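You operate a simulated robot arm through the tools that you are given. There is no shell and no other tool. Be economical: measure what you need, move in short steps, check, and stop when the job is done.

You run a simulated two-armed robot. Do the job below in one go: nothing can be reset, and whatever is moved stays where it is left.

JOB
Take the blue cloth from the top shelf of the trolley and lay it out flat on the top of the low rack.

Only the result counts: the job must be done as asked and must still hold three seconds after the hand-in. Knocking over, shifting, dropping, spilling or breaking anything else fails it. Flat cloth is picked up by pressing the open fingertips on it (5 to 10 N) and closing them slowly along it; thin cloth reads only 2 to 8 mm in the jaws.

ROBOT AND FRAMES
Two 7-joint arms with two-finger parallel grippers on one trunk, on a base that drives. Base frame: it is fixed to the floor where the robot stands at the start and does not move with it; the origin is under the middle of the robot, x ahead of it, y to its left, z up. Readings come in m, rad, newtons and seconds.
The left shoulder is at the start at [0.07, 0.134, 1.151], the right one opposite. Places, roughly: top of the low rack [-1.1, 0.3, 0.8]. Payload 1.57 kg a hand.
Tool frame (each hand has its own): the origin (TCP) lies between the finger pads and is the grasp point; the fingertips stand 0.03 m ahead of it; z points along the fingers, y is the line along which they close. The gripper opens to 0.08 m. The fingers are 0.017 m wide and 0.012 m thick; the gripper's body (0.04 by 0.082 m) begins 0.08 m behind the TCP.
Orientation is told as [roll, pitch, yaw] about the base's x, y, z axes, in that order, counted from this pose: with the fingers straight down and closing along the base's y, the tool's x points along the base's -x, its y along +y and its z along -z.

CONTROLS
- The arms move only by the tool servo_tool. It takes "left_deltas", "right_deltas" or both (then of equal length, played together; a hand with none holds still); each is a list of rows, each a list of 7 numbers: the shift along the tool's x, y, z in m, then the turn, a rotation vector about the tool's x, y, z in degrees, then the opening, from 0 (shut) to 1 (fully open). In form: [[tx, ty, tz, wx, wy, wz, jaw], ...]. A call has 1 to 20 rows; each row is the pose to reach, as a shift and turn from the pose commanded when the call began, along the tool's axes at that moment. Rows are played at 5 a second. More than 0.05 m and 0.15 rad between two rows, or a gripper value outside its range, and nothing of the call is played. A pose out of reach is approached as far as the arm can. The call stops where the force on the tool passes 40 N (or 10 N more than at its start, if that is more) or the arm is blocked; 0.2 s more then pass. Each finger travels about 0.153 m/s and halts on what it meets, pressing with about 31 N; the grip force reading is that of the motor and also rises with nothing between the fingers. The clock runs only during rows and for 0.2 s after the last one: add rows that repeat a pose to give the fingers time. The reply holds the time, the measured pose of the TCP, the force on the tool along the base axes, the opening and the grip force, in the units named above and with some noise.
- Cameras (640 x 400 px; columns grow to the right, rows downward): "scene" is now at [0.1255, 0.016, 1.3705]; the picture's right is [0.15, -0.99, 0.00], its down [-0.71, -0.11, -0.70] and it looks along [0.69, 0.11, -0.72] (base axes); focal length 261 px, centre (320, 200). "left" rides on the left gripper at [-0.032, 0, -0.078] in its tool frame; the picture's right is [0.00, -1.00, 0.00], its down [0.97, 0.00, -0.24] and it looks along [0.24, 0.00, 0.97] (tool axes); focal length 218 px, centre (320, 200). "right" rides on the right gripper at [-0.032, 0, -0.078] in its tool frame; the picture's right is [0.00, -1.00, 0.00], its down [0.97, 0.00, -0.24] and it looks along [0.24, 0.00, 0.97] (tool axes); focal length 218 px, centre (320, 200). There is no depth. A picture from a camera that has moved, and an enlarged one, comes with that camera's place and axes in the base frame and with its lens. The place of the scene camera against the robot may be out by one fixed shift of up to 0.012 m in any direction.
- capture(camera): a new picture of that camera. No time passes.
- move_column(by): slides the trunk up (or, below 0, down) by that many m; the arms and the scene camera ride with it, the base frame stays. It gives what a move gives, with no picture.
- steer(legs): drives the robot by 1 to 6 legs, each [ahead, left, turn to the left] in m, m and rad, along the robot's own axes; the way and the turn of a leg run together, so that a leg with both is an arc; at most 1.5 m and 3.142 rad a leg. The arms and the cameras ride along, it lands a little off, and it stops where it bumps. It gives what a move gives.
- pan_tilt(pan, tilt): turns the head with the scene camera to pan (to the left, within 1.501 rad either way) and tilt (down, from -0.506 to 1.204), counted from straight ahead of the robot. It gives what a move gives.
- close_up(camera, box): a new picture of the part [left, top, right, bottom] of that camera's present view, enlarged. No time passes.
- job_done(): hands the job in; it is judged then, once.

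Work in short steps. Places have to be worked out from the pictures, the camera data and where the tool is seen: move nearer, look again, correct. Check each grasp and each placing, and mend what went wrong. You have 120 turns and 108 pictures in all, those below and enlarged ones among them. Open the grippers and draw the arms clear of the work before you hand the job in, unless the task says otherwise; then end with one line.

The tools are called after "Request:" as name(argument=value, ...) on one line, values as JSON. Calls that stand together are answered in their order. servo_tool: Moves the arms, as the interface text tells. Its arguments: {"type":"object","properties":{"left_deltas":{"type":"array"},"right_deltas":{"type":"array"}},"required":[]} The other tools are called the same way: move_column (by) slides the trunk up or down; steer (legs) drives the base; pan_tilt (pan, tilt) turns the head that bears the scene camera; capture (camera) takes a picture; close_up (camera, box) takes an enlarged picture of a part of a camera's view; job_done () hands the job in.

At the start:

```text
time: 0.0
left_position: [0.5045, 0.1944, 1.114]
left_ee_rot: [0.0, 0.001, 0.001]
left_ft_force: [-0.5, 0.7, 0.1]
left_opening: 0.0799
left_finger_force: 0.0
right_position: [0.4284, -0.1349, 1.1011]
right_ee_rot: [-0.001, 0.0, 0.0]
right_ft_force: [0.0, 0.2, 0.4]
right_opening: 0.08
right_finger_force: 0.1
trunk travel left (down, up): [-0.725, 0.215]
robot x, y, heading: [-0.0009, -0.001, 0.0]
head pan, tilt: [0.152, 0.799]
```

scene: 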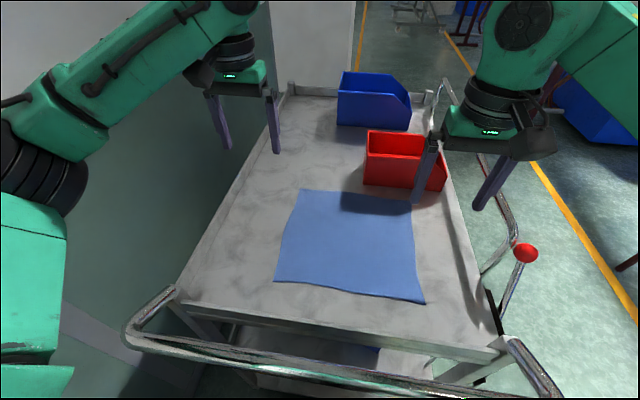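
right: 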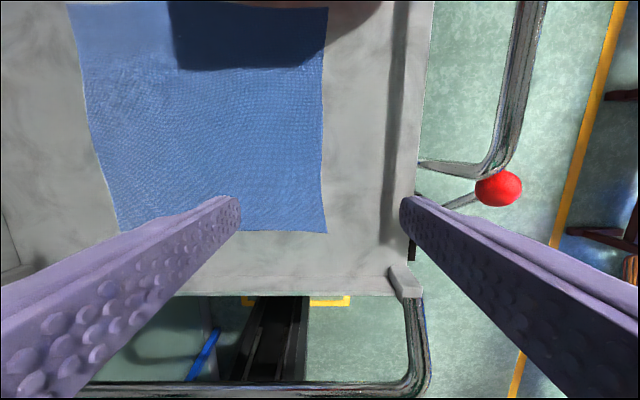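
left: 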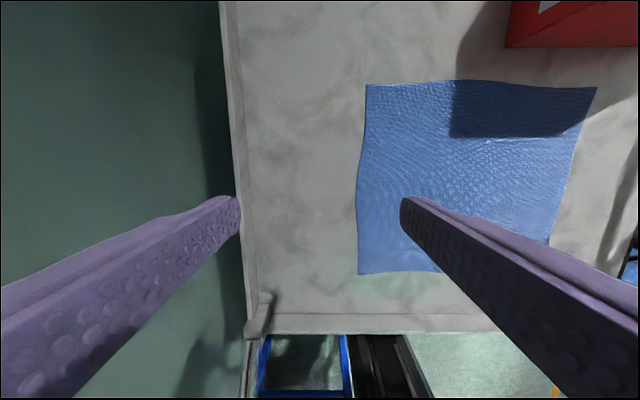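

The hand and scene views together put the cloth at z≈0.90, x 0.35–0.60, y ±0.138. I'll move both hands to hover over the near corners with the jaws partly closed.

Request:
servo_tool(left_deltas=[[0.024, -0.012, 0.022, 0, 0, 0, 0.8], [0.048, -0.024, 0.044, 0, 0, 0, 0.6], [0.072, -0.036, 0.066, 0, 0, 0, 0.45], [0.096, -0.048, 0.088, 0, 0, 0, 0.45], [0.12, -0.06, 0.11, 0, 0, 0, 0.45], [0.1425, -0.0724, 0.134, 0, 0, 0, 0.45], [0.1425, -0.0724, 0.134, 0, 0, 0, 0.45]], right_deltas=[[0.011, 0.002, 0.02, 0, 0, 0, 0.8], [0.022, 0.004, 0.04, 0, 0, 0, 0.6], [0.033, 0.006, 0.06, 0, 0, 0, 0.45], [0.044, 0.008, 0.08, 0, 0, 0, 0.45], [0.055, 0.01, 0.1, 0, 0, 0, 0.45], [0.0664, 0.0129, 0.121, 0, 0, 0, 0.45], [0.0664, 0.0129, 0.121, 0, 0, 0, 0.45]])

Request:
capture(camera="left")

Request:
capture(camera="right")

Request:
capture(camera="scene")

```text
time: 1.6
left_position: [0.3606, 0.1196, 0.9809]
left_ee_rot: [0.0, 0.002, 0.002]
left_ft_force: [-0.5, 0.2, 0.1]
left_opening: 0.0359
left_finger_force: 0.1
right_position: [0.3611, -0.1224, 0.9794]
right_ee_rot: [-0.001, -0.001, 0.0]
right_ft_force: [-0.3, 0.3, 0.0]
right_opening: 0.036
right_finger_force: 0.1
trunk travel left (down, up): [-0.725, 0.215]
robot x, y, heading: [-0.0009, -0.0014, -0.001]
head pan, tilt: [0.152, 0.799]
```

```text
104 pictures are left
camera left: at [0.3938, 0.1195, 1.0589], right [0.0, -1.0, 0.0], down [-0.97, 0.0, 0.24], along [-0.24, 0.0, -0.97], focal length 218 px, centre (320, 200)
```

left: 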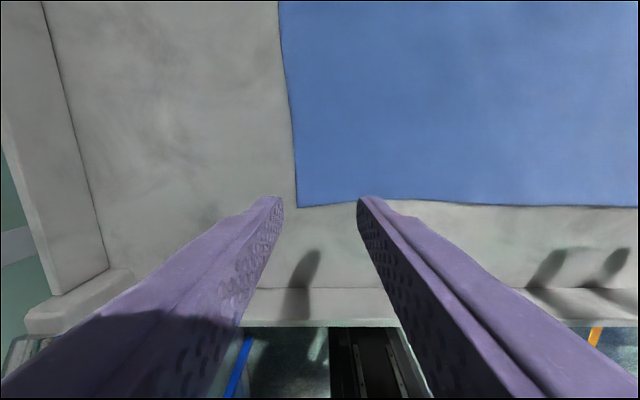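

```text
103 pictures are left
camera right: at [0.3943, -0.1231, 1.0576], right [0.0, -1.0, 0.0], down [-0.97, 0.0, 0.24], along [-0.24, 0.0, -0.97], focal length 218 px, centre (320, 200)
```

right: 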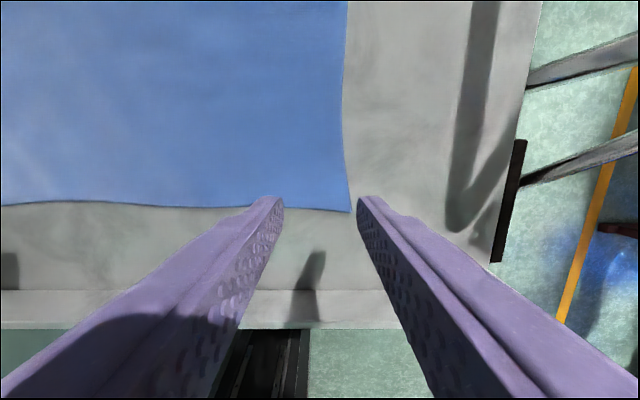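

```text
102 pictures are left
camera scene: at [0.1257, 0.0162, 1.3705], right [0.15, -0.99, 0.0], down [-0.71, -0.11, -0.7], along [0.69, 0.11, -0.72], focal length 261 px, centre (320, 200)
```

scene: 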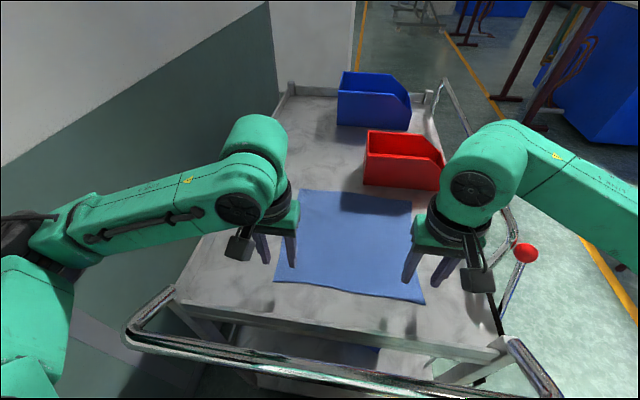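

The corners come out at about (0.348, 0.137) and (0.347, −0.145), with the surface at z≈0.895. I'll centre the hands slightly inward and descend to just above contact.

Request:
servo_tool(left_deltas=[[-0.003, -0.01, 0.02, 0, 0, 0, 0.45], [-0.003, -0.01, 0.038, 0, 0, 0, 0.45], [-0.003, -0.01, 0.046, 0, 0, 0, 0.45], [-0.003, -0.01, 0.05, 0, 0, 0, 0.45], [-0.003, -0.01, 0.05, 0, 0, 0, 0.45]], right_deltas=[[-0.003, 0.004, 0.02, 0, 0, 0, 0.45], [-0.003, 0.004, 0.038, 0, 0, 0, 0.45], [-0.003, 0.004, 0.046, 0, 0, 0, 0.45], [-0.003, 0.004, 0.05, 0, 0, 0, 0.45], [-0.003, 0.004, 0.05, 0, 0, 0, 0.45]])

Request:
capture(camera="left")

Request:
capture(camera="right")

```text
time: 2.8
left_position: [0.3618, 0.1108, 0.9307]
left_ee_rot: [0.0, -0.002, 0.002]
left_ft_force: [0.3, 0.3, 2.5]
left_opening: 0.0358
left_finger_force: 0.1
right_position: [0.3636, -0.1181, 0.9318]
right_ee_rot: [0.002, -0.005, 0.0]
right_ft_force: [3.8, -1.7, 22.7]
right_opening: 0.0358
right_finger_force: 0.0
trunk travel left (down, up): [-0.725, 0.215]
robot x, y, heading: [0.0007, 0.0012, 0.001]
head pan, tilt: [0.152, 0.799]
```

```text
101 pictures are left
camera left: at [0.395, 0.1106, 1.0103], right [0.0, -1.0, 0.0], down [-0.97, 0.0, 0.24], along [-0.24, 0.0, -0.97], focal length 218 px, centre (320, 200)
```

left: 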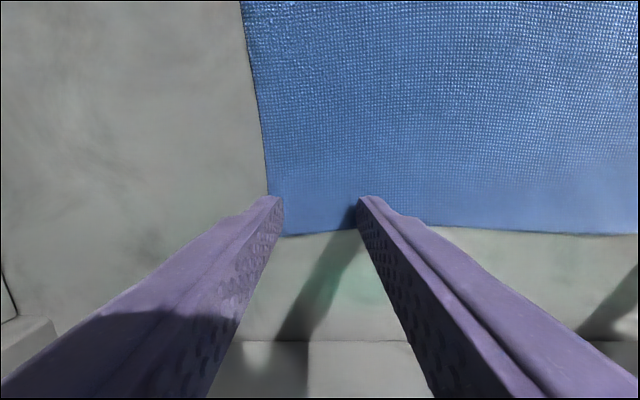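

```text
100 pictures are left
camera right: at [0.3962, -0.1194, 1.0097], right [0.0, -1.0, 0.0], down [-0.97, 0.0, 0.24], along [-0.24, 0.0, -0.97], focal length 218 px, centre (320, 200)
```

right: 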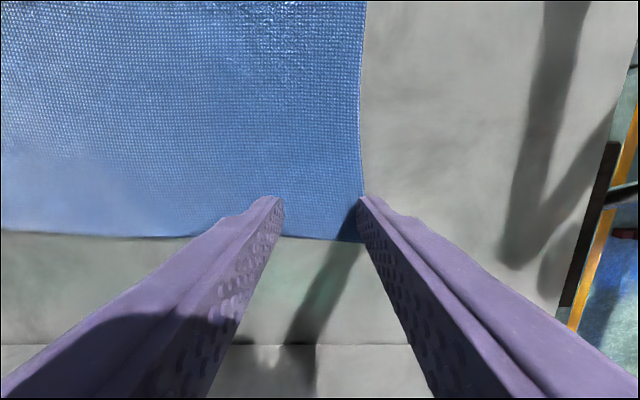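

Both are in contact, the right too firmly at 23 N and nearly off the edge. I'll lift slightly, shift both a few mm inward and re-press gently.

Request:
servo_tool(left_deltas=[[0, 0, -0.008, 0, 0, 0, 0.45], [0, -0.004, -0.008, 0, 0, 0, 0.45], [0, -0.004, -0.001, 0, 0, 0, 0.45], [0, -0.004, 0.0004, 0, 0, 0, 0.45], [0, -0.004, 0.0004, 0, 0, 0, 0.45]], right_deltas=[[0, 0, -0.008, 0, 0, 0, 0.45], [0, 0.009, -0.008, 0, 0, 0, 0.45], [0, 0.009, -0.003, 0, 0, 0, 0.45], [0, 0.009, -0.0012, 0, 0, 0, 0.45], [0, 0.009, -0.0012, 0, 0, 0, 0.45]])

```text
time: 4.0
left_position: [0.3641, 0.1066, 0.9309]
left_ee_rot: [-0.003, -0.002, 0.002]
left_ft_force: [2.0, 0.9, 14.9]
left_opening: 0.036
left_finger_force: 0.0
right_position: [0.3652, -0.1097, 0.9317]
right_ee_rot: [-0.001, -0.001, 0.001]
right_ft_force: [0.2, 1.0, 4.3]
right_opening: 0.0361
right_finger_force: 0.0
trunk travel left (down, up): [-0.725, 0.215]
robot x, y, heading: [-0.0017, -0.0023, -0.001]
head pan, tilt: [0.152, 0.799]
```

Left 15 N, right 4 N: I'll trim each toward about 7 N and close slowly.

Request:
servo_tool(left_deltas=[[0, 0, -0.0004, 0, 0, 0, 0.45], [0, 0, -0.0004, 0, 0, 0, 0.4], [0, 0, -0.0004, 0, 0, 0, 0.35], [0, 0, -0.0004, 0, 0, 0, 0.3], [0, 0, -0.0004, 0, 0, 0, 0.25], [0, 0, -0.0004, 0, 0, 0, 0.2], [0, 0, -0.0004, 0, 0, 0, 0.15], [0, 0, -0.0004, 0, 0, 0, 0.1], [0, 0, -0.0004, 0, 0, 0, 0.05], [0, 0, -0.0004, 0, 0, 0, 0.0], [0, 0, -0.0004, 0, 0, 0, 0.0]], right_deltas=[[0, 0, 0.0003, 0, 0, 0, 0.45], [0, 0, 0.0003, 0, 0, 0, 0.4], [0, 0, 0.0003, 0, 0, 0, 0.35], [0, 0, 0.0003, 0, 0, 0, 0.3], [0, 0, 0.0003, 0, 0, 0, 0.25], [0, 0, 0.0003, 0, 0, 0, 0.2], [0, 0, 0.0003, 0, 0, 0, 0.15], [0, 0, 0.0003, 0, 0, 0, 0.1], [0, 0, 0.0003, 0, 0, 0, 0.05], [0, 0, 0.0003, 0, 0, 0, 0.0], [0, 0, 0.0003, 0, 0, 0, 0.0]])

Request:
capture(camera="left")

Request:
capture(camera="right")

```text
time: 6.4
left_position: [0.3623, 0.1084, 0.9324]
left_ee_rot: [-0.002, -0.001, 0.002]
left_ft_force: [0.5, -2.2, 4.7]
left_opening: 0.0
left_finger_force: 21.7
right_position: [0.364, -0.1076, 0.9321]
right_ee_rot: [0.001, -0.004, 0.0]
right_ft_force: [1.0, 5.1, 21.8]
right_opening: 0.002
right_finger_force: 23.7
trunk travel left (down, up): [-0.725, 0.215]
robot x, y, heading: [0.0025, -0.0, -0.002]
head pan, tilt: [0.152, 0.799]
```

```text
99 pictures are left
camera left: at [0.3954, 0.1083, 1.0106], right [0.0, -1.0, 0.0], down [-0.97, 0.0, 0.24], along [-0.24, 0.0, -0.97], focal length 218 px, centre (320, 200)
```

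left: 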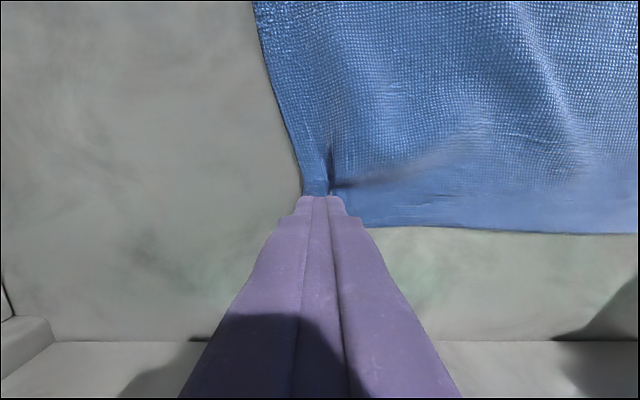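

```text
98 pictures are left
camera right: at [0.3962, -0.1088, 1.0102], right [0.0, -1.0, 0.0], down [-0.97, 0.0, 0.24], along [-0.24, 0.0, -0.97], focal length 218 px, centre (320, 200)
```

right: 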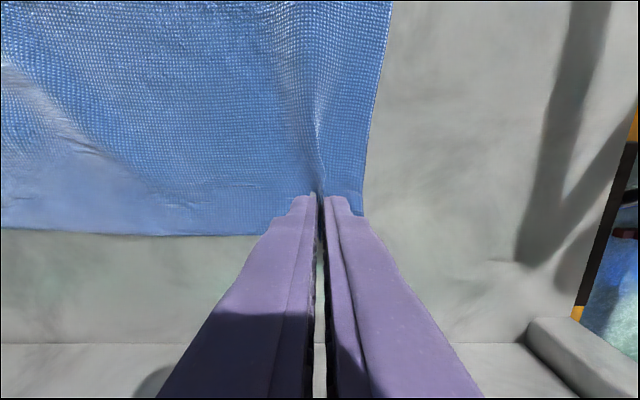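

The right reads 2 mm (holding cloth), the left reads 0, so probably missed. I'll reopen the left in place and press again slightly harder.

Request:
servo_tool(left_deltas=[[0, 0, -0.005, 0, 0, 0, 0.2], [0, 0, -0.006, 0, 0, 0, 0.5], [0, 0, -0.003, 0, 0, 0, 0.5], [0, 0, 0.0006, 0, 0, 0, 0.5], [0, 0, 0.0006, 0, 0, 0, 0.5]])

Request:
capture(camera="left")

```text
time: 7.6
left_position: [0.3629, 0.1085, 0.9305]
left_ee_rot: [-0.003, -0.005, 0.001]
left_ft_force: [0.3, 0.5, 7.2]
left_opening: 0.0395
left_finger_force: 0.0
right_position: [0.3632, -0.1078, 0.9316]
right_ee_rot: [-0.002, -0.004, 0.0]
right_ft_force: [3.8, 3.4, 24.4]
right_opening: 0.002
right_finger_force: 23.9
trunk travel left (down, up): [-0.725, 0.215]
robot x, y, heading: [-0.0018, 0.0015, -0.0]
head pan, tilt: [0.152, 0.799]
```

```text
97 pictures are left
camera left: at [0.3956, 0.1084, 1.0099], right [0.0, -1.0, 0.0], down [-0.97, 0.0, 0.24], along [-0.24, 0.0, -0.97], focal length 218 px, centre (320, 200)
```

left: 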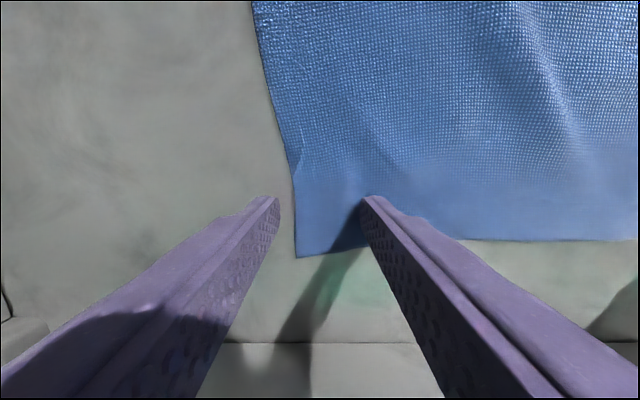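

The cloth slid inward and the outer finger is off it now. I'll shift the left hand 15 mm inward (and 8 mm nearer the edge) and press again.

Request:
servo_tool(left_deltas=[[0, 0, -0.008, 0, 0, 0, 0.5], [0.004, -0.008, -0.008, 0, 0, 0, 0.45], [0.008, -0.016, -0.008, 0, 0, 0, 0.45], [0.008, -0.016, -0.002, 0, 0, 0, 0.45], [0.008, -0.016, 0.0004, 0, 0, 0, 0.45], [0.008, -0.016, 0.0004, 0, 0, 0, 0.45]])

Request:
capture(camera="left")

```text
time: 9.0
left_position: [0.3549, 0.0927, 0.9319]
left_ee_rot: [-0.001, -0.006, 0.001]
left_ft_force: [1.9, 0.8, 12.4]
left_opening: 0.0361
left_finger_force: 0.7
right_position: [0.3642, -0.1068, 0.931]
right_ee_rot: [-0.001, -0.005, 0.0]
right_ft_force: [3.0, 3.0, 23.6]
right_opening: 0.0019
right_finger_force: 23.8
trunk travel left (down, up): [-0.725, 0.215]
robot x, y, heading: [-0.0006, 0.0004, -0.001]
head pan, tilt: [0.152, 0.799]
```

```text
96 pictures are left
camera left: at [0.3872, 0.0924, 1.0102], right [0.0, -1.0, 0.0], down [-0.97, 0.0, 0.24], along [-0.24, 0.0, -0.97], focal length 218 px, centre (320, 200)
```

left: 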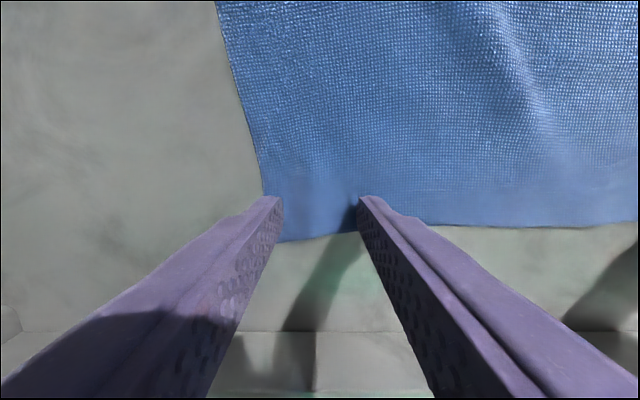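

Both fingertips now sit on the cloth at about 12 N. Closing slowly, keeping this depth.

Request:
servo_tool(left_deltas=[[0, 0, 0, 0, 0, 0, 0.4], [0, 0, 0, 0, 0, 0, 0.35], [0, 0, 0, 0, 0, 0, 0.3], [0, 0, 0, 0, 0, 0, 0.25], [0, 0, 0, 0, 0, 0, 0.2], [0, 0, 0, 0, 0, 0, 0.15], [0, 0, 0, 0, 0, 0, 0.1], [0, 0, 0, 0, 0, 0, 0.05], [0, 0, 0, 0, 0, 0, 0.0], [0, 0, 0, 0, 0, 0, 0.0]])

Request:
capture(camera="left")

```text
time: 11.2
left_position: [0.354, 0.0919, 0.9315]
left_ee_rot: [0.0, -0.004, 0.002]
left_ft_force: [1.0, -5.2, 22.7]
left_opening: 0.0025
left_finger_force: 24.0
right_position: [0.3609, -0.1095, 0.9325]
right_ee_rot: [0.0, -0.004, 0.0]
right_ft_force: [2.5, 7.7, 17.3]
right_opening: 0.0021
right_finger_force: 23.6
trunk travel left (down, up): [-0.725, 0.215]
robot x, y, heading: [0.0005, 0.0012, -0.001]
head pan, tilt: [0.152, 0.799]
```

```text
95 pictures are left
camera left: at [0.3863, 0.0912, 1.0101], right [0.0, -1.0, 0.0], down [-0.97, 0.0, 0.24], along [-0.24, 0.0, -0.97], focal length 218 px, centre (320, 200)
```

left: 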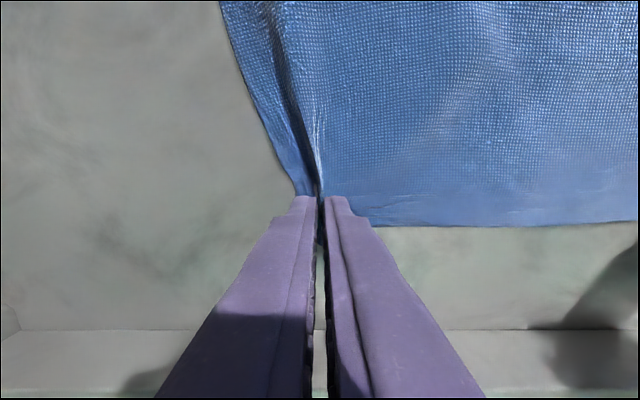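

Both jaws read 2–2.5 mm with cloth between. Lifting both slowly by 6 cm.

Request:
servo_tool(left_deltas=[[0, 0, -0.01, 0, 0, 0, 0], [0, 0, -0.02, 0, 0, 0, 0], [0, 0, -0.03, 0, 0, 0, 0], [0, 0, -0.04, 0, 0, 0, 0], [0, 0, -0.05, 0, 0, 0, 0], [0, 0, -0.06, 0, 0, 0, 0]], right_deltas=[[0, 0, -0.01, 0, 0, 0, 0], [0, 0, -0.02, 0, 0, 0, 0], [0, 0, -0.03, 0, 0, 0, 0], [0, 0, -0.04, 0, 0, 0, 0], [0, 0, -0.05, 0, 0, 0, 0], [0, 0, -0.06, 0, 0, 0, 0]])

Request:
capture(camera="scene")

```text
time: 12.6
left_position: [0.3558, 0.0921, 0.9909]
left_ee_rot: [0.0, 0.0, 0.002]
left_ft_force: [0.6, -5.1, -0.3]
left_opening: 0.0023
left_finger_force: 24.2
right_position: [0.3639, -0.1083, 0.9911]
right_ee_rot: [0.001, 0.0, 0.001]
right_ft_force: [-0.5, 5.2, 0.2]
right_opening: 0.0021
right_finger_force: 24.2
trunk travel left (down, up): [-0.725, 0.215]
robot x, y, heading: [-0.0013, -0.0007, 0.001]
head pan, tilt: [0.152, 0.799]
```

```text
94 pictures are left
camera scene: at [0.1256, 0.0161, 1.3705], right [0.15, -0.99, 0.0], down [-0.71, -0.11, -0.7], along [0.69, 0.11, -0.72], focal length 261 px, centre (320, 200)
```

scene: 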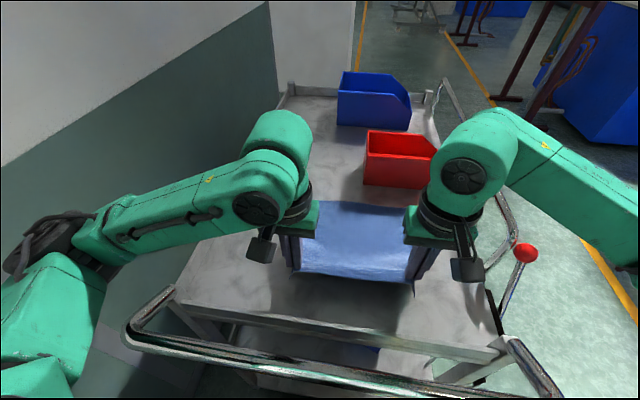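

Both hands hold the cloth's near edge. I'll raise the trunk fully so the cloth hangs clear of the trolley.

Request:
move_column(by=0.21)

Request:
servo_tool(left_deltas=[[0, 0, -0.025, 0, 0, 0, 0], [0, 0, -0.05, 0, 0, 0, 0], [0, 0, -0.075, 0, 0, 0, 0], [0, 0, -0.1, 0, 0, 0, 0], [0, 0, -0.12, 0, 0, 0, 0], [0, 0, -0.12, 0, 0, 0, 0]], right_deltas=[[0, 0, -0.025, 0, 0, 0, 0], [0, 0, -0.05, 0, 0, 0, 0], [0, 0, -0.075, 0, 0, 0, 0], [0, 0, -0.1, 0, 0, 0, 0], [0, 0, -0.12, 0, 0, 0, 0], [0, 0, -0.12, 0, 0, 0, 0]])

Request:
capture(camera="scene")

Request:
pan_tilt(pan=1.5, tilt=0.6)

Request:
capture(camera="scene")

Request:
pan_tilt(pan=-1.5, tilt=0.6)

Request:
capture(camera="scene")

```text
time: 14.8
left_position: [0.3551, 0.0916, 1.2]
left_ee_rot: [-0.001, 0.001, 0.002]
left_ft_force: [-0.2, -4.1, 0.2]
left_opening: 0.0024
left_finger_force: 24.1
right_position: [0.3651, -0.1073, 1.2011]
right_ee_rot: [-0.001, 0.002, 0.001]
right_ft_force: [-0.9, 5.1, 0.8]
right_opening: 0.0023
right_finger_force: 23.9
trunk travel left (down, up): [-0.935, 0.005]
robot x, y, heading: [-0.0033, 0.001, -0.002]
head pan, tilt: [0.152, 0.799]
```

```text
time: 16.2
left_position: [0.3553, 0.0923, 1.3188]
left_ee_rot: [0.0, -0.001, 0.0]
left_ft_force: [-0.2, -6.4, -0.5]
left_opening: 0.0024
left_finger_force: 24.1
right_position: [0.3638, -0.1087, 1.3201]
right_ee_rot: [0.0, -0.001, 0.003]
right_ft_force: [-0.7, 5.4, 0.7]
right_opening: 0.0019
right_finger_force: 23.9
trunk travel left (down, up): [-0.935, 0.005]
robot x, y, heading: [-0.0022, 0.0018, -0.001]
head pan, tilt: [0.152, 0.799]
```

```text
93 pictures are left
camera scene: at [0.1258, 0.016, 1.5805], right [0.15, -0.99, 0.0], down [-0.71, -0.11, -0.7], along [0.69, 0.11, -0.72], focal length 261 px, centre (320, 200)
```

scene: 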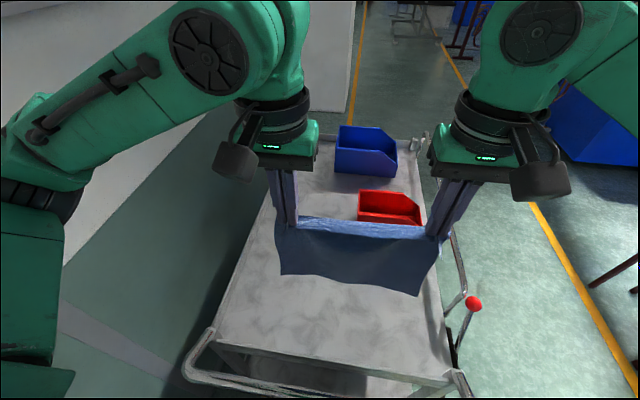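

```text
time: 17.8
left_position: [0.3543, 0.092, 1.319]
left_ee_rot: [0.0, 0.002, 0.002]
left_ft_force: [0.3, -6.4, 0.6]
left_opening: 0.0023
left_finger_force: 24.0
right_position: [0.3645, -0.1095, 1.3209]
right_ee_rot: [0.001, 0.002, 0.0]
right_ft_force: [-1.3, 6.9, -0.3]
right_opening: 0.0021
right_finger_force: 23.6
trunk travel left (down, up): [-0.935, 0.005]
robot x, y, heading: [0.003, -0.0018, -0.002]
head pan, tilt: [1.499, 0.6]
```

```text
92 pictures are left
camera scene: at [0.0523, 0.0919, 1.5974], right [1.0, -0.07, 0.0], down [-0.04, -0.56, -0.82], along [0.06, 0.82, -0.57], focal length 261 px, centre (320, 200)
```

scene: 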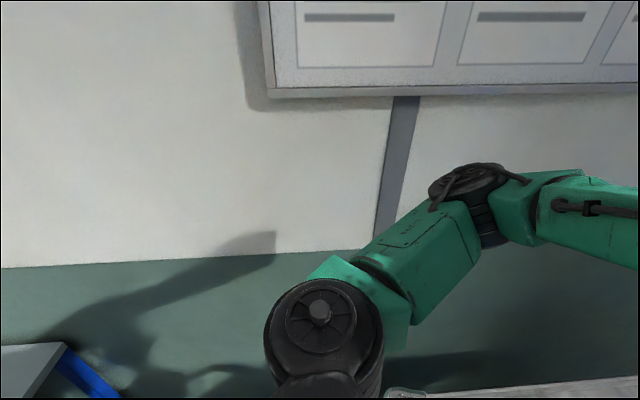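

```text
time: 20.4
left_position: [0.3548, 0.0908, 1.3185]
left_ee_rot: [-0.001, 0.0, 0.002]
left_ft_force: [1.1, -6.8, 0.3]
left_opening: 0.0023
left_finger_force: 23.9
right_position: [0.3641, -0.1081, 1.3199]
right_ee_rot: [0.001, -0.001, -0.001]
right_ft_force: [-1.4, 7.0, -0.1]
right_opening: 0.002
right_finger_force: 23.6
trunk travel left (down, up): [-0.935, 0.005]
robot x, y, heading: [-0.0029, 0.0024, -0.005]
head pan, tilt: [-1.499, 0.6]
```

```text
91 pictures are left
camera scene: at [0.0522, -0.0844, 1.5974], right [-1.0, -0.07, 0.0], down [-0.04, 0.56, -0.83], along [0.06, -0.82, -0.56], focal length 261 px, centre (320, 200)
```

scene: 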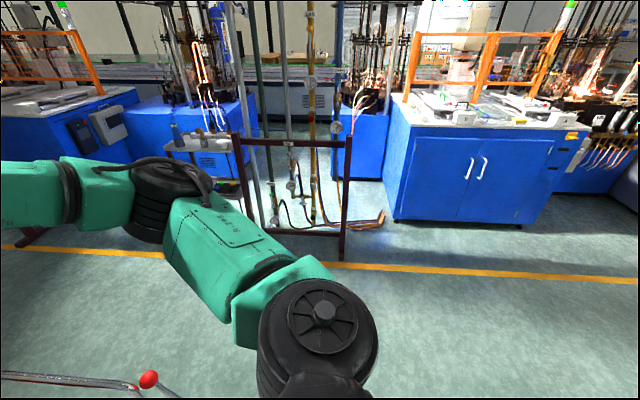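

The cloth hangs flat and clear. The rack is behind-left near the wall, and the right side is open. I'll back off, step right and turn right to look at the rack.

Request:
steer(legs=[[-0.25, 0, 0], [0, -0.4, 0], [0, 0, -1.57]])

Request:
capture(camera="scene")

```text
time: 28.1
left_position: [-0.1574, -0.7554, 1.3175]
left_ee_rot: [-0.002, -0.001, -1.57]
left_ft_force: [-6.4, 0.6, -0.6]
left_opening: 0.0023
left_finger_force: 24.1
right_position: [-0.3589, -0.7642, 1.3198]
right_ee_rot: [0.0, -0.001, -1.572]
right_ft_force: [6.7, 1.6, 0.4]
right_opening: 0.0022
right_finger_force: 23.3
trunk travel left (down, up): [-0.935, 0.005]
robot x, y, heading: [-0.2527, -0.3983, -1.572]
head pan, tilt: [-1.499, 0.6]
```

```text
90 pictures are left
camera scene: at [-0.3412, -0.4532, 1.5974], right [-0.07, 1.0, 0.0], down [0.56, 0.04, -0.83], along [-0.82, -0.06, -0.56], focal length 261 px, centre (320, 200)
```

scene: 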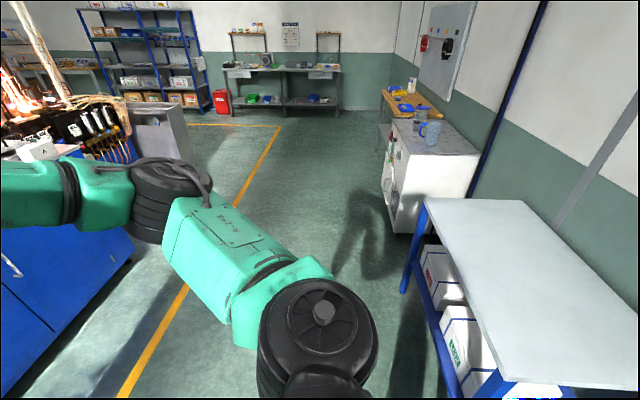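

The rack top is bare: about x −1.56..−0.68, y 0.02..0.57, with its open side facing −y. I'll slide to x≈−1.1 and turn around to face it.

Request:
steer(legs=[[0, -0.85, 0], [0, 0, -1.57], [0, 0, -1.572]])

Request:
pan_tilt(pan=0, tilt=0.8)

Request:
capture(camera="scene")

Request:
capture(camera="left")

```text
time: 40.4
left_position: [-1.1862, -0.0366, 1.3173]
left_ee_rot: [-0.002, 0.0, 1.532]
left_ft_force: [6.4, 1.4, -0.2]
left_opening: 0.0027
left_finger_force: 23.8
right_position: [-0.9862, -0.0373, 1.3211]
right_ee_rot: [-0.001, -0.001, 1.531]
right_ft_force: [-6.1, 0.3, 0.2]
right_opening: 0.0022
right_finger_force: 23.6
trunk travel left (down, up): [-0.935, 0.005]
robot x, y, heading: [-1.1051, -0.3945, 1.533]
head pan, tilt: [-1.499, 0.6]
```

```text
time: 42.0
left_position: [-1.1856, -0.0371, 1.3188]
left_ee_rot: [-0.003, -0.001, 1.53]
left_ft_force: [6.3, 0.7, -0.5]
left_opening: 0.0026
left_finger_force: 23.4
right_position: [-0.9862, -0.0362, 1.3197]
right_ee_rot: [-0.001, 0.001, 1.529]
right_ft_force: [-6.6, -1.1, 0.3]
right_opening: 0.0024
right_finger_force: 24.0
trunk travel left (down, up): [-0.935, 0.005]
robot x, y, heading: [-1.1087, -0.3965, 1.532]
head pan, tilt: [0.0, 0.799]
```

```text
89 pictures are left
camera scene: at [-1.1084, -0.2619, 1.5805], right [1.0, -0.04, 0.0], down [-0.03, -0.72, -0.7], along [0.03, 0.7, -0.72], focal length 261 px, centre (320, 200)
```

scene: 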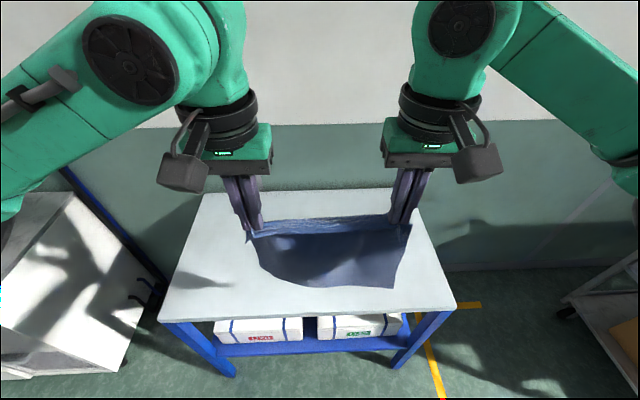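

```text
88 pictures are left
camera left: at [-1.1835, -0.0061, 1.3971], right [1.0, -0.04, 0.0], down [-0.04, -0.97, 0.24], along [-0.01, -0.24, -0.97], focal length 218 px, centre (320, 200)
```

left: 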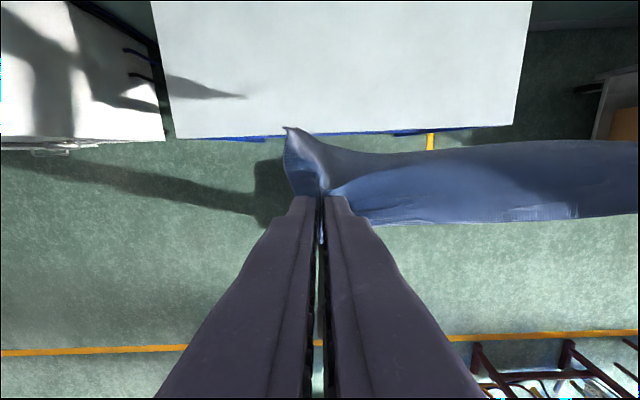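

The robot faces the rack squarely at x≈−1.1; the rack's front edge is at y≈0.04 and its top at z≈0.80–0.86. I'll square the heading and drive in a little.

Request:
steer(legs=[[0.135, 0, 0.039]])

Request:
servo_tool(left_deltas=[[-0.025, 0, 0, 0, 0, 0, 0], [-0.05, 0, 0, 0, 0, 0, 0], [-0.075, 0, 0, 0, 0, 0, 0], [-0.1, 0, 0, 0, 0, 0, 0], [-0.125, 0, 0, 0, 0, 0, 0], [-0.15, 0, 0, 0, 0, 0, 0], [-0.175, 0, 0, 0, 0, 0, 0], [-0.2, 0, 0, 0, 0, 0, 0], [-0.225, 0, 0, 0, 0, 0, 0], [-0.25, 0, 0, 0, 0, 0, 0], [-0.255, 0, 0, 0, 0, 0, 0], [-0.255, 0, 0, 0, 0, 0, 0]], right_deltas=[[-0.025, 0, 0, 0, 0, 0, 0], [-0.05, 0, 0, 0, 0, 0, 0], [-0.075, 0, 0, 0, 0, 0, 0], [-0.1, 0, 0, 0, 0, 0, 0], [-0.125, 0, 0, 0, 0, 0, 0], [-0.15, 0, 0, 0, 0, 0, 0], [-0.175, 0, 0, 0, 0, 0, 0], [-0.2, 0, 0, 0, 0, 0, 0], [-0.225, 0, 0, 0, 0, 0, 0], [-0.25, 0, 0, 0, 0, 0, 0], [-0.25, 0, 0, 0, 0, 0, 0], [-0.25, 0, 0, 0, 0, 0, 0]])

Request:
capture(camera="scene")

Request:
capture(camera="left")

```text
time: 43.3
left_position: [-1.1963, 0.0916, 1.3203]
left_ee_rot: [0.0, -0.004, 1.568]
left_ft_force: [6.3, 0.7, 0.3]
left_opening: 0.0024
left_finger_force: 23.9
right_position: [-0.9955, 0.0995, 1.3217]
right_ee_rot: [-0.001, -0.004, 1.568]
right_ft_force: [-7.1, -1.6, 0.4]
right_opening: 0.0026
right_finger_force: 23.7
trunk travel left (down, up): [-0.935, 0.005]
robot x, y, heading: [-1.1081, -0.2629, 1.563]
head pan, tilt: [0.0, 0.799]
```

```text
time: 45.9
left_position: [-1.1939, 0.3244, 1.3173]
left_ee_rot: [-0.004, 0.0, 1.562]
left_ft_force: [19.1, 0.2, -1.6]
left_opening: 0.0035
left_finger_force: 24.7
left hand out of reach, approached as far as the arm can: row 10, 11, 12
right_position: [-0.9832, 0.3166, 1.3109]
right_ee_rot: [0.006, -0.002, 1.572]
right_ft_force: [-18.7, 0.3, 0.1]
right_opening: 0.0026
right_finger_force: 24.0
right hand out of reach, approached as far as the arm can: row 9, 10, 11, 12
trunk travel left (down, up): [-0.935, 0.005]
robot x, y, heading: [-1.1056, -0.2608, 1.563]
head pan, tilt: [0.0, 0.799]
```

```text
87 pictures are left
camera scene: at [-1.1098, -0.1245, 1.5805], right [1.0, 0.0, 0.0], down [0.0, -0.72, -0.7], along [0.0, 0.7, -0.72], focal length 261 px, centre (320, 200)
```

scene: 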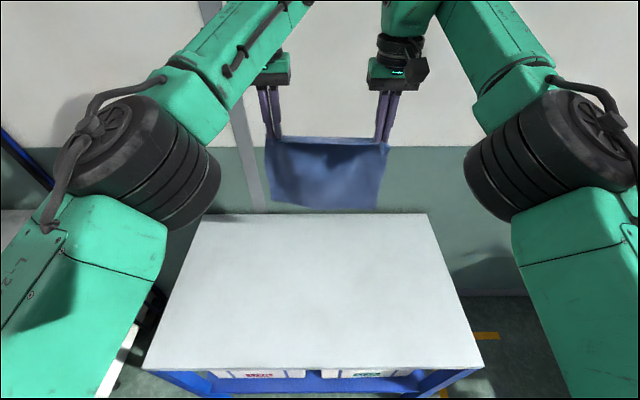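

```text
86 pictures are left
camera left: at [-1.192, 0.3553, 1.396], right [1.0, -0.01, 0.01], down [-0.01, -0.97, 0.24], along [0.0, -0.24, -0.97], focal length 218 px, centre (320, 200)
```

left: 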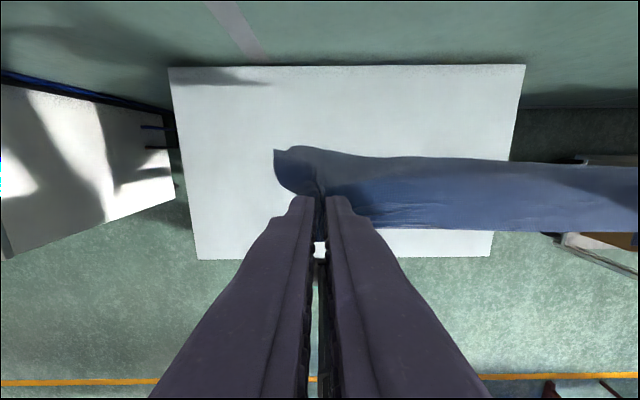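

Both arms hit their reach limit at this height, pulling the cloth at 19 N. I'll ease back 4.5 cm and bring the hands down 12 cm, where reach is longer.

Request:
servo_tool(left_deltas=[[0.015, 0, 0.01, 0, 0, 0, 0], [0.03, 0, 0.02, 0, 0, 0, 0], [0.045, 0, 0.04, 0, 0, 0, 0], [0.045, 0, 0.06, 0, 0, 0, 0], [0.045, 0, 0.08, 0, 0, 0, 0], [0.045, 0, 0.1, 0, 0, 0, 0], [0.045, 0, 0.12, 0, 0, 0, 0], [0.045, 0, 0.12, 0, 0, 0, 0]], right_deltas=[[0.015, 0, 0.01, 0, 0, 0, 0], [0.03, 0, 0.02, 0, 0, 0, 0], [0.045, 0, 0.04, 0, 0, 0, 0], [0.045, 0, 0.06, 0, 0, 0, 0], [0.045, 0, 0.08, 0, 0, 0, 0], [0.045, 0, 0.1, 0, 0, 0, 0], [0.045, 0, 0.12, 0, 0, 0, 0], [0.045, 0, 0.12, 0, 0, 0, 0]])

Request:
capture(camera="scene")

```text
time: 47.7
left_position: [-1.1943, 0.2763, 1.1993]
left_ee_rot: [-0.004, -0.001, 1.565]
left_ft_force: [19.3, 1.4, -0.7]
left_opening: 0.0042
left_finger_force: 25.0
right_position: [-0.9831, 0.2708, 1.1916]
right_ee_rot: [0.001, 0.001, 1.568]
right_ft_force: [-18.8, -1.5, -0.3]
right_opening: 0.0025
right_finger_force: 24.1
trunk travel left (down, up): [-0.935, 0.005]
robot x, y, heading: [-1.103, -0.2605, 1.561]
head pan, tilt: [0.0, 0.799]
```

```text
85 pictures are left
camera scene: at [-1.1106, -0.1249, 1.5805], right [1.0, 0.0, 0.0], down [0.0, -0.72, -0.7], along [0.0, 0.7, -0.72], focal length 261 px, centre (320, 200)
```

scene: 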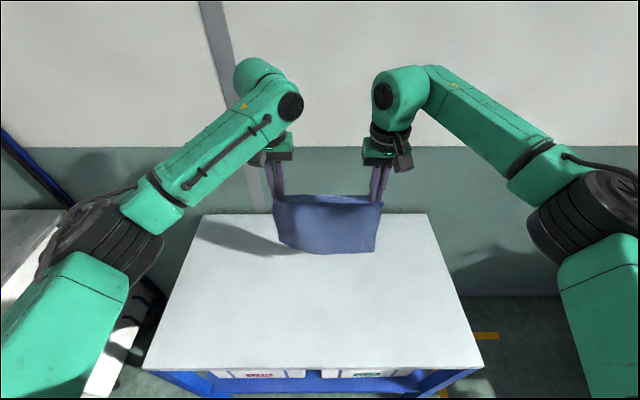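

Now at y≈0.27, z≈1.195 with the cloth overstretched by ~1 cm. I'll relax the gap, level the hands and extend out to y≈0.35 in small steps.

Request:
servo_tool(left_deltas=[[-0.01, -0.004, 0, 0, 0, 0, 0], [-0.025, -0.004, 0, 0, 0, 0, 0], [-0.04, -0.004, 0, 0, 0, 0, 0], [-0.055, -0.004, 0, 0, 0, 0, 0], [-0.07, -0.004, 0, 0, 0, 0, 0], [-0.074, -0.004, 0, 0, 0, 0, 0], [-0.074, -0.004, 0, 0, 0, 0, 0]], right_deltas=[[-0.01, 0.004, -0.004, 0, 0, 0, 0], [-0.025, 0.004, -0.008, 0, 0, 0, 0], [-0.04, 0.004, -0.008, 0, 0, 0, 0], [-0.055, 0.004, -0.008, 0, 0, 0, 0], [-0.07, 0.004, -0.008, 0, 0, 0, 0], [-0.079, 0.004, -0.008, 0, 0, 0, 0], [-0.079, 0.004, -0.008, 0, 0, 0, 0]])

Request:
capture(camera="scene")

Request:
capture(camera="left")

```text
time: 49.3
left_position: [-1.1909, 0.347, 1.199]
left_ee_rot: [-0.001, -0.002, 1.563]
left_ft_force: [11.3, -0.8, -0.4]
left_opening: 0.0023
left_finger_force: 24.5
left hand out of reach, approached as far as the arm can: row 6, 7
right_position: [-0.9857, 0.338, 1.1991]
right_ee_rot: [0.002, -0.001, 1.567]
right_ft_force: [-10.8, 0.0, -0.4]
right_opening: 0.0024
right_finger_force: 23.6
right hand out of reach, approached as far as the arm can: row 6, 7
trunk travel left (down, up): [-0.935, 0.005]
robot x, y, heading: [-1.1065, -0.2617, 1.569]
head pan, tilt: [0.0, 0.799]
```

```text
84 pictures are left
camera scene: at [-1.1106, -0.1251, 1.5805], right [1.0, 0.0, 0.0], down [0.0, -0.72, -0.7], along [0.0, 0.7, -0.72], focal length 261 px, centre (320, 200)
```

scene: 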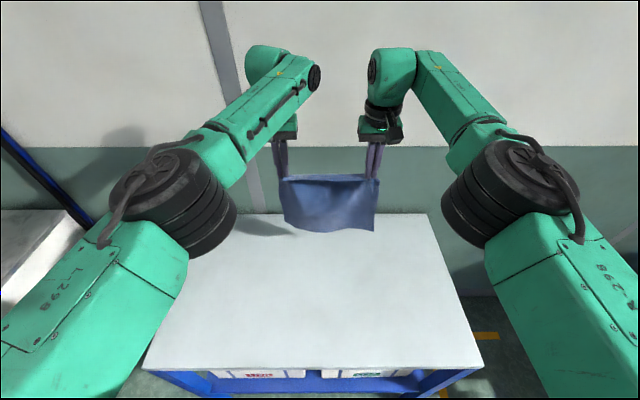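

```text
83 pictures are left
camera left: at [-1.1893, 0.378, 1.2777], right [1.0, 0.0, 0.0], down [-0.01, -0.97, 0.24], along [0.0, -0.24, -0.97], focal length 218 px, centre (320, 200)
```

left: 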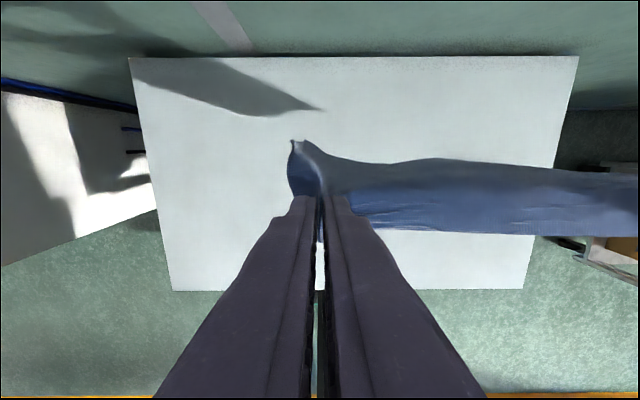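

Hands at y≈0.34 over the rack; the pictures now agree on rack top z≈0.80, y 0.03–0.545. I'll lower the trunk 10 cm so the cloth's free edge hangs just above the top.

Request:
move_column(by=-0.1)

Request:
capture(camera="scene")

```text
time: 50.6
left_position: [-1.1908, 0.3464, 1.0983]
left_ee_rot: [-0.002, -0.001, 1.566]
left_ft_force: [11.1, 0.3, 0.0]
left_opening: 0.0025
left_finger_force: 23.8
right_position: [-0.9856, 0.3382, 1.0997]
right_ee_rot: [0.002, -0.002, 1.568]
right_ft_force: [-12.5, -0.6, -0.3]
right_opening: 0.0026
right_finger_force: 23.4
trunk travel left (down, up): [-0.835, 0.105]
robot x, y, heading: [-1.1058, -0.2594, 1.57]
head pan, tilt: [0.0, 0.799]
```

```text
82 pictures are left
camera scene: at [-1.1101, -0.1252, 1.4805], right [1.0, 0.0, 0.0], down [0.0, -0.72, -0.7], along [0.0, 0.7, -0.72], focal length 261 px, centre (320, 200)
```

scene: 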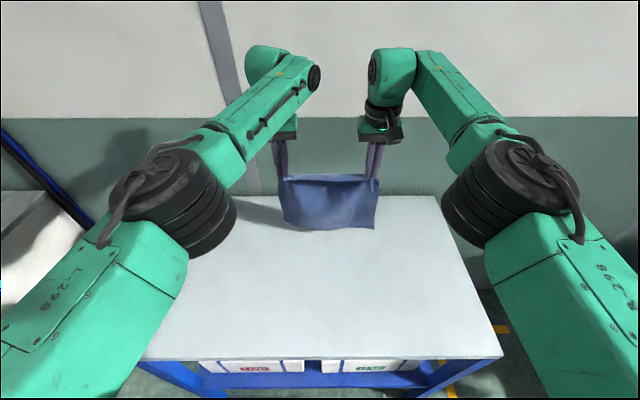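

The free edge swings outward, bottom near y≈0.39 and almost at the surface. I'll now lower and arc back toward the robot, first half.

Request:
servo_tool(left_deltas=[[0, 0, 0.014, 0, 0, 0, 0], [0, 0, 0.028, 0, 0, 0, 0], [0.004, 0, 0.038, 0, 0, 0, 0], [0.018, 0, 0.047, 0, 0, 0, 0], [0.032, 0, 0.053, 0, 0, 0, 0], [0.046, 0, 0.057, 0, 0, 0, 0], [0.06, 0, 0.061, 0, 0, 0, 0], [0.073, 0, 0.068, 0, 0, 0, 0], [0.086, 0, 0.075, 0, 0, 0, 0], [0.099, 0, 0.084, 0, 0, 0, 0], [0.111, 0, 0.093, 0, 0, 0, 0]], right_deltas=[[0, 0, 0.014, 0, 0, 0, 0], [0, 0, 0.028, 0, 0, 0, 0], [0.0, 0, 0.038, 0, 0, 0, 0], [0.012, 0, 0.047, 0, 0, 0, 0], [0.024, 0, 0.053, 0, 0, 0, 0], [0.038, 0, 0.057, 0, 0, 0, 0], [0.052, 0, 0.061, 0, 0, 0, 0], [0.065, 0, 0.068, 0, 0, 0, 0], [0.078, 0, 0.075, 0, 0, 0, 0], [0.091, 0, 0.084, 0, 0, 0, 0], [0.103, 0, 0.093, 0, 0, 0, 0]])

Request:
capture(camera="scene")

Request:
capture(camera="left")

```text
time: 53.0
left_position: [-1.1896, 0.2342, 1.0073]
left_ee_rot: [-0.002, -0.002, 1.567]
left_ft_force: [11.2, 0.0, -0.2]
left_opening: 0.0024
left_finger_force: 24.1
left hand out of reach, approached as far as the arm can: row 4
right_position: [-0.9844, 0.2337, 1.0062]
right_ee_rot: [0.003, -0.004, 1.567]
right_ft_force: [-10.9, 0.3, -0.3]
right_opening: 0.0022
right_finger_force: 23.7
trunk travel left (down, up): [-0.835, 0.105]
robot x, y, heading: [-1.1047, -0.2602, 1.566]
head pan, tilt: [0.0, 0.799]
```

```text
81 pictures are left
camera scene: at [-1.1102, -0.126, 1.4806], right [1.0, 0.0, 0.0], down [0.0, -0.72, -0.7], along [0.0, 0.7, -0.72], focal length 261 px, centre (320, 200)
```

scene: 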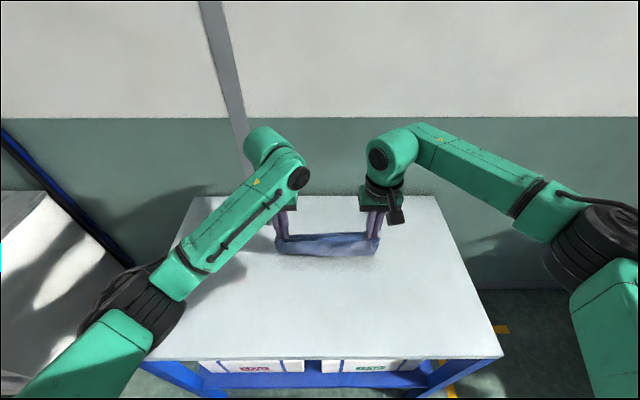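

```text
80 pictures are left
camera left: at [-1.1886, 0.2659, 1.0856], right [1.0, 0.0, 0.0], down [0.0, -0.97, 0.24], along [0.0, -0.24, -0.97], focal length 218 px, centre (320, 200)
```

left: 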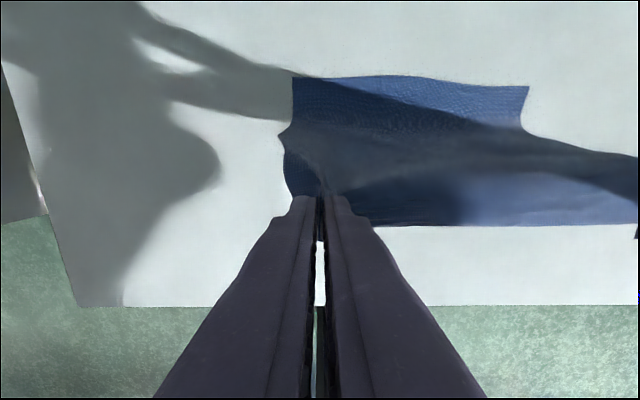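

The far half is lying flat with its far edge at y≈0.344. I'll continue the arc so the hands end at y≈0.115 just above the top.

Request:
servo_tool(left_deltas=[[0.015, 0, 0.003, 0, 0, 0, 0], [0.03, 0, 0.006, 0, 0, 0, 0], [0.042, 0, 0.01, 0, 0, 0, 0], [0.053, 0, 0.016, 0, 0, 0, 0], [0.07, 0, 0.036, 0, 0, 0, 0], [0.089, 0, 0.062, 0, 0, 0, 0], [0.1, 0, 0.09, 0, 0, 0, 0], [0.11, 0, 0.117, 0, 0, 0, 0], [0.115, 0, 0.14, 0, 0, 0, 0], [0.117, 0, 0.157, 0, 0, 0, 0], [0.117, 0, 0.166, 0, 0, 0, 0], [0.117, 0, 0.166, 0, 0, 0, 0]], right_deltas=[[0.015, 0, 0.003, 0, 0, 0, 0], [0.03, 0, 0.006, 0, 0, 0, 0], [0.042, 0, 0.01, 0, 0, 0, 0], [0.053, 0, 0.016, 0, 0, 0, 0], [0.07, 0, 0.036, 0, 0, 0, 0], [0.089, 0, 0.062, 0, 0, 0, 0], [0.1, 0, 0.09, 0, 0, 0, 0], [0.11, 0, 0.117, 0, 0, 0, 0], [0.115, 0, 0.14, 0, 0, 0, 0], [0.117, 0, 0.157, 0, 0, 0, 0], [0.117, 0, 0.166, 0, 0, 0, 0], [0.117, 0, 0.166, 0, 0, 0, 0]])

Request:
capture(camera="scene")

Request:
capture(camera="left")

Request:
capture(camera="right")

```text
time: 55.6
left_position: [-1.1905, 0.1174, 0.8388]
left_ee_rot: [-0.002, -0.002, 1.569]
left_ft_force: [12.3, 1.1, 0.5]
left_opening: 0.0027
left_finger_force: 24.5
right_position: [-0.9851, 0.118, 0.8391]
right_ee_rot: [0.001, -0.001, 1.569]
right_ft_force: [-12.4, -1.4, 2.0]
right_opening: 0.0022
right_finger_force: 23.8
trunk travel left (down, up): [-0.835, 0.105]
robot x, y, heading: [-1.1062, -0.2584, 1.569]
head pan, tilt: [0.0, 0.799]
```

```text
79 pictures are left
camera scene: at [-1.1103, -0.1261, 1.4806], right [1.0, 0.0, 0.0], down [0.0, -0.72, -0.7], along [0.0, 0.7, -0.72], focal length 261 px, centre (320, 200)
```

scene: 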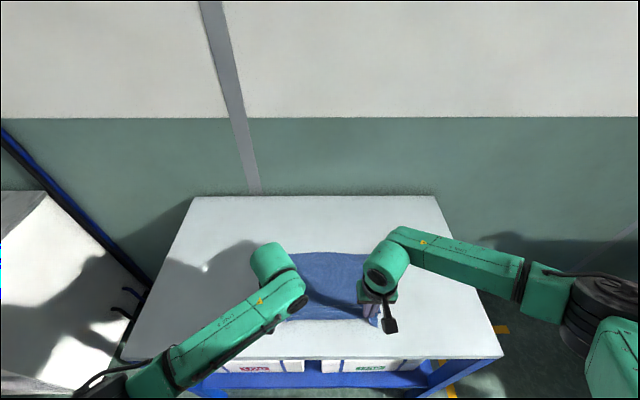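

```text
78 pictures are left
camera left: at [-1.1897, 0.1493, 0.9179], right [1.0, 0.0, 0.0], down [0.0, -0.97, 0.24], along [0.0, -0.24, -0.97], focal length 218 px, centre (320, 200)
```

left: 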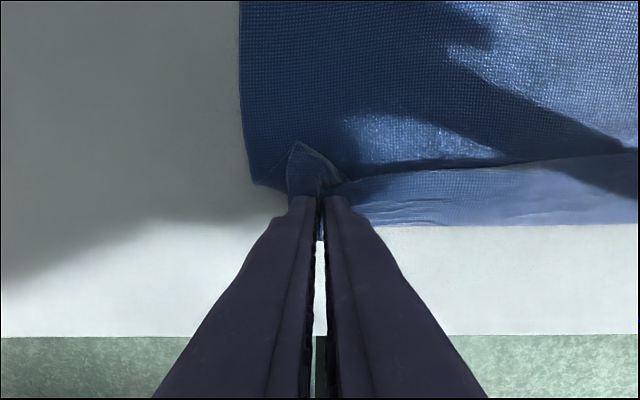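

```text
77 pictures are left
camera right: at [-0.9838, 0.1479, 0.9173], right [1.0, 0.0, 0.0], down [0.0, -0.97, 0.24], along [0.0, -0.24, -0.97], focal length 218 px, centre (320, 200)
```

right: 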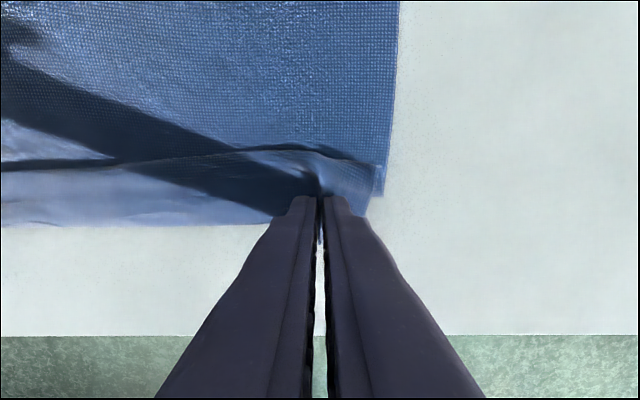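

The cloth is mostly laid, with a slack roll just behind the fingers. I'll pull both hands 2.5 cm toward the robot to draw it out.

Request:
servo_tool(left_deltas=[[0.006, 0, 0, 0, 0, 0, 0], [0.012, 0, 0, 0, 0, 0, 0], [0.018, 0, 0.002, 0, 0, 0, 0], [0.025, 0, 0.004, 0, 0, 0, 0], [0.025, 0, 0.004, 0, 0, 0, 0]], right_deltas=[[0.006, 0, 0, 0, 0, 0, 0], [0.012, 0, 0, 0, 0, 0, 0], [0.018, 0, 0.002, 0, 0, 0, 0], [0.025, 0, 0.004, 0, 0, 0, 0], [0.025, 0, 0.004, 0, 0, 0, 0]])

Request:
capture(camera="left")

Request:
capture(camera="right")

```text
time: 56.8
left_position: [-1.1917, 0.0947, 0.8355]
left_ee_rot: [-0.003, -0.002, 1.567]
left_ft_force: [12.0, 1.1, 0.3]
left_opening: 0.0026
left_finger_force: 24.0
right_position: [-0.9848, 0.0922, 0.8361]
right_ee_rot: [0.002, -0.002, 1.567]
right_ft_force: [-11.3, -1.0, -0.4]
right_opening: 0.0023
right_finger_force: 23.6
trunk travel left (down, up): [-0.835, 0.105]
robot x, y, heading: [-1.1074, -0.2599, 1.568]
head pan, tilt: [0.0, 0.799]
```

```text
76 pictures are left
camera left: at [-1.19, 0.1251, 0.914], right [1.0, 0.0, 0.0], down [0.0, -0.97, 0.24], along [0.0, -0.24, -0.97], focal length 218 px, centre (320, 200)
```

left: 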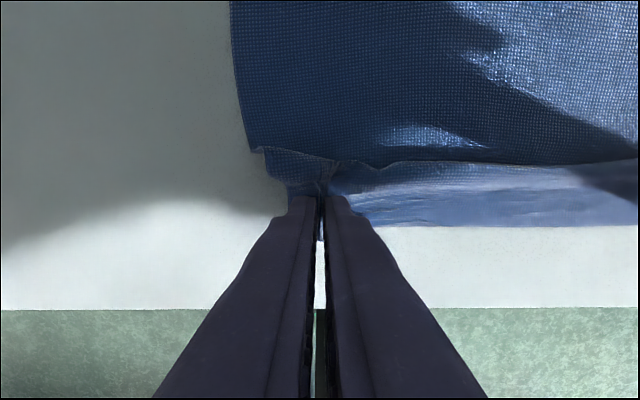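

```text
75 pictures are left
camera right: at [-0.9842, 0.1231, 0.9136], right [1.0, 0.0, 0.0], down [0.0, -0.97, 0.24], along [0.0, -0.24, -0.97], focal length 218 px, centre (320, 200)
```

right: 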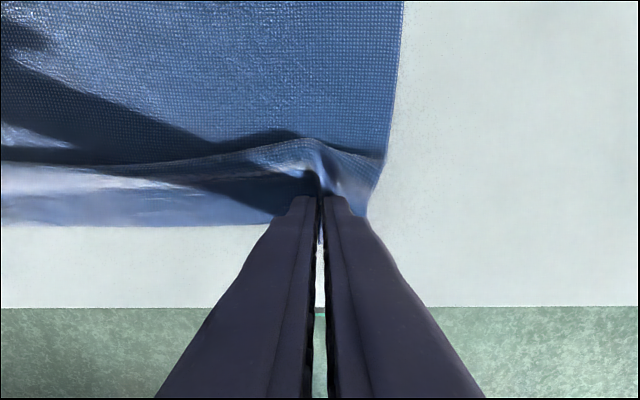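

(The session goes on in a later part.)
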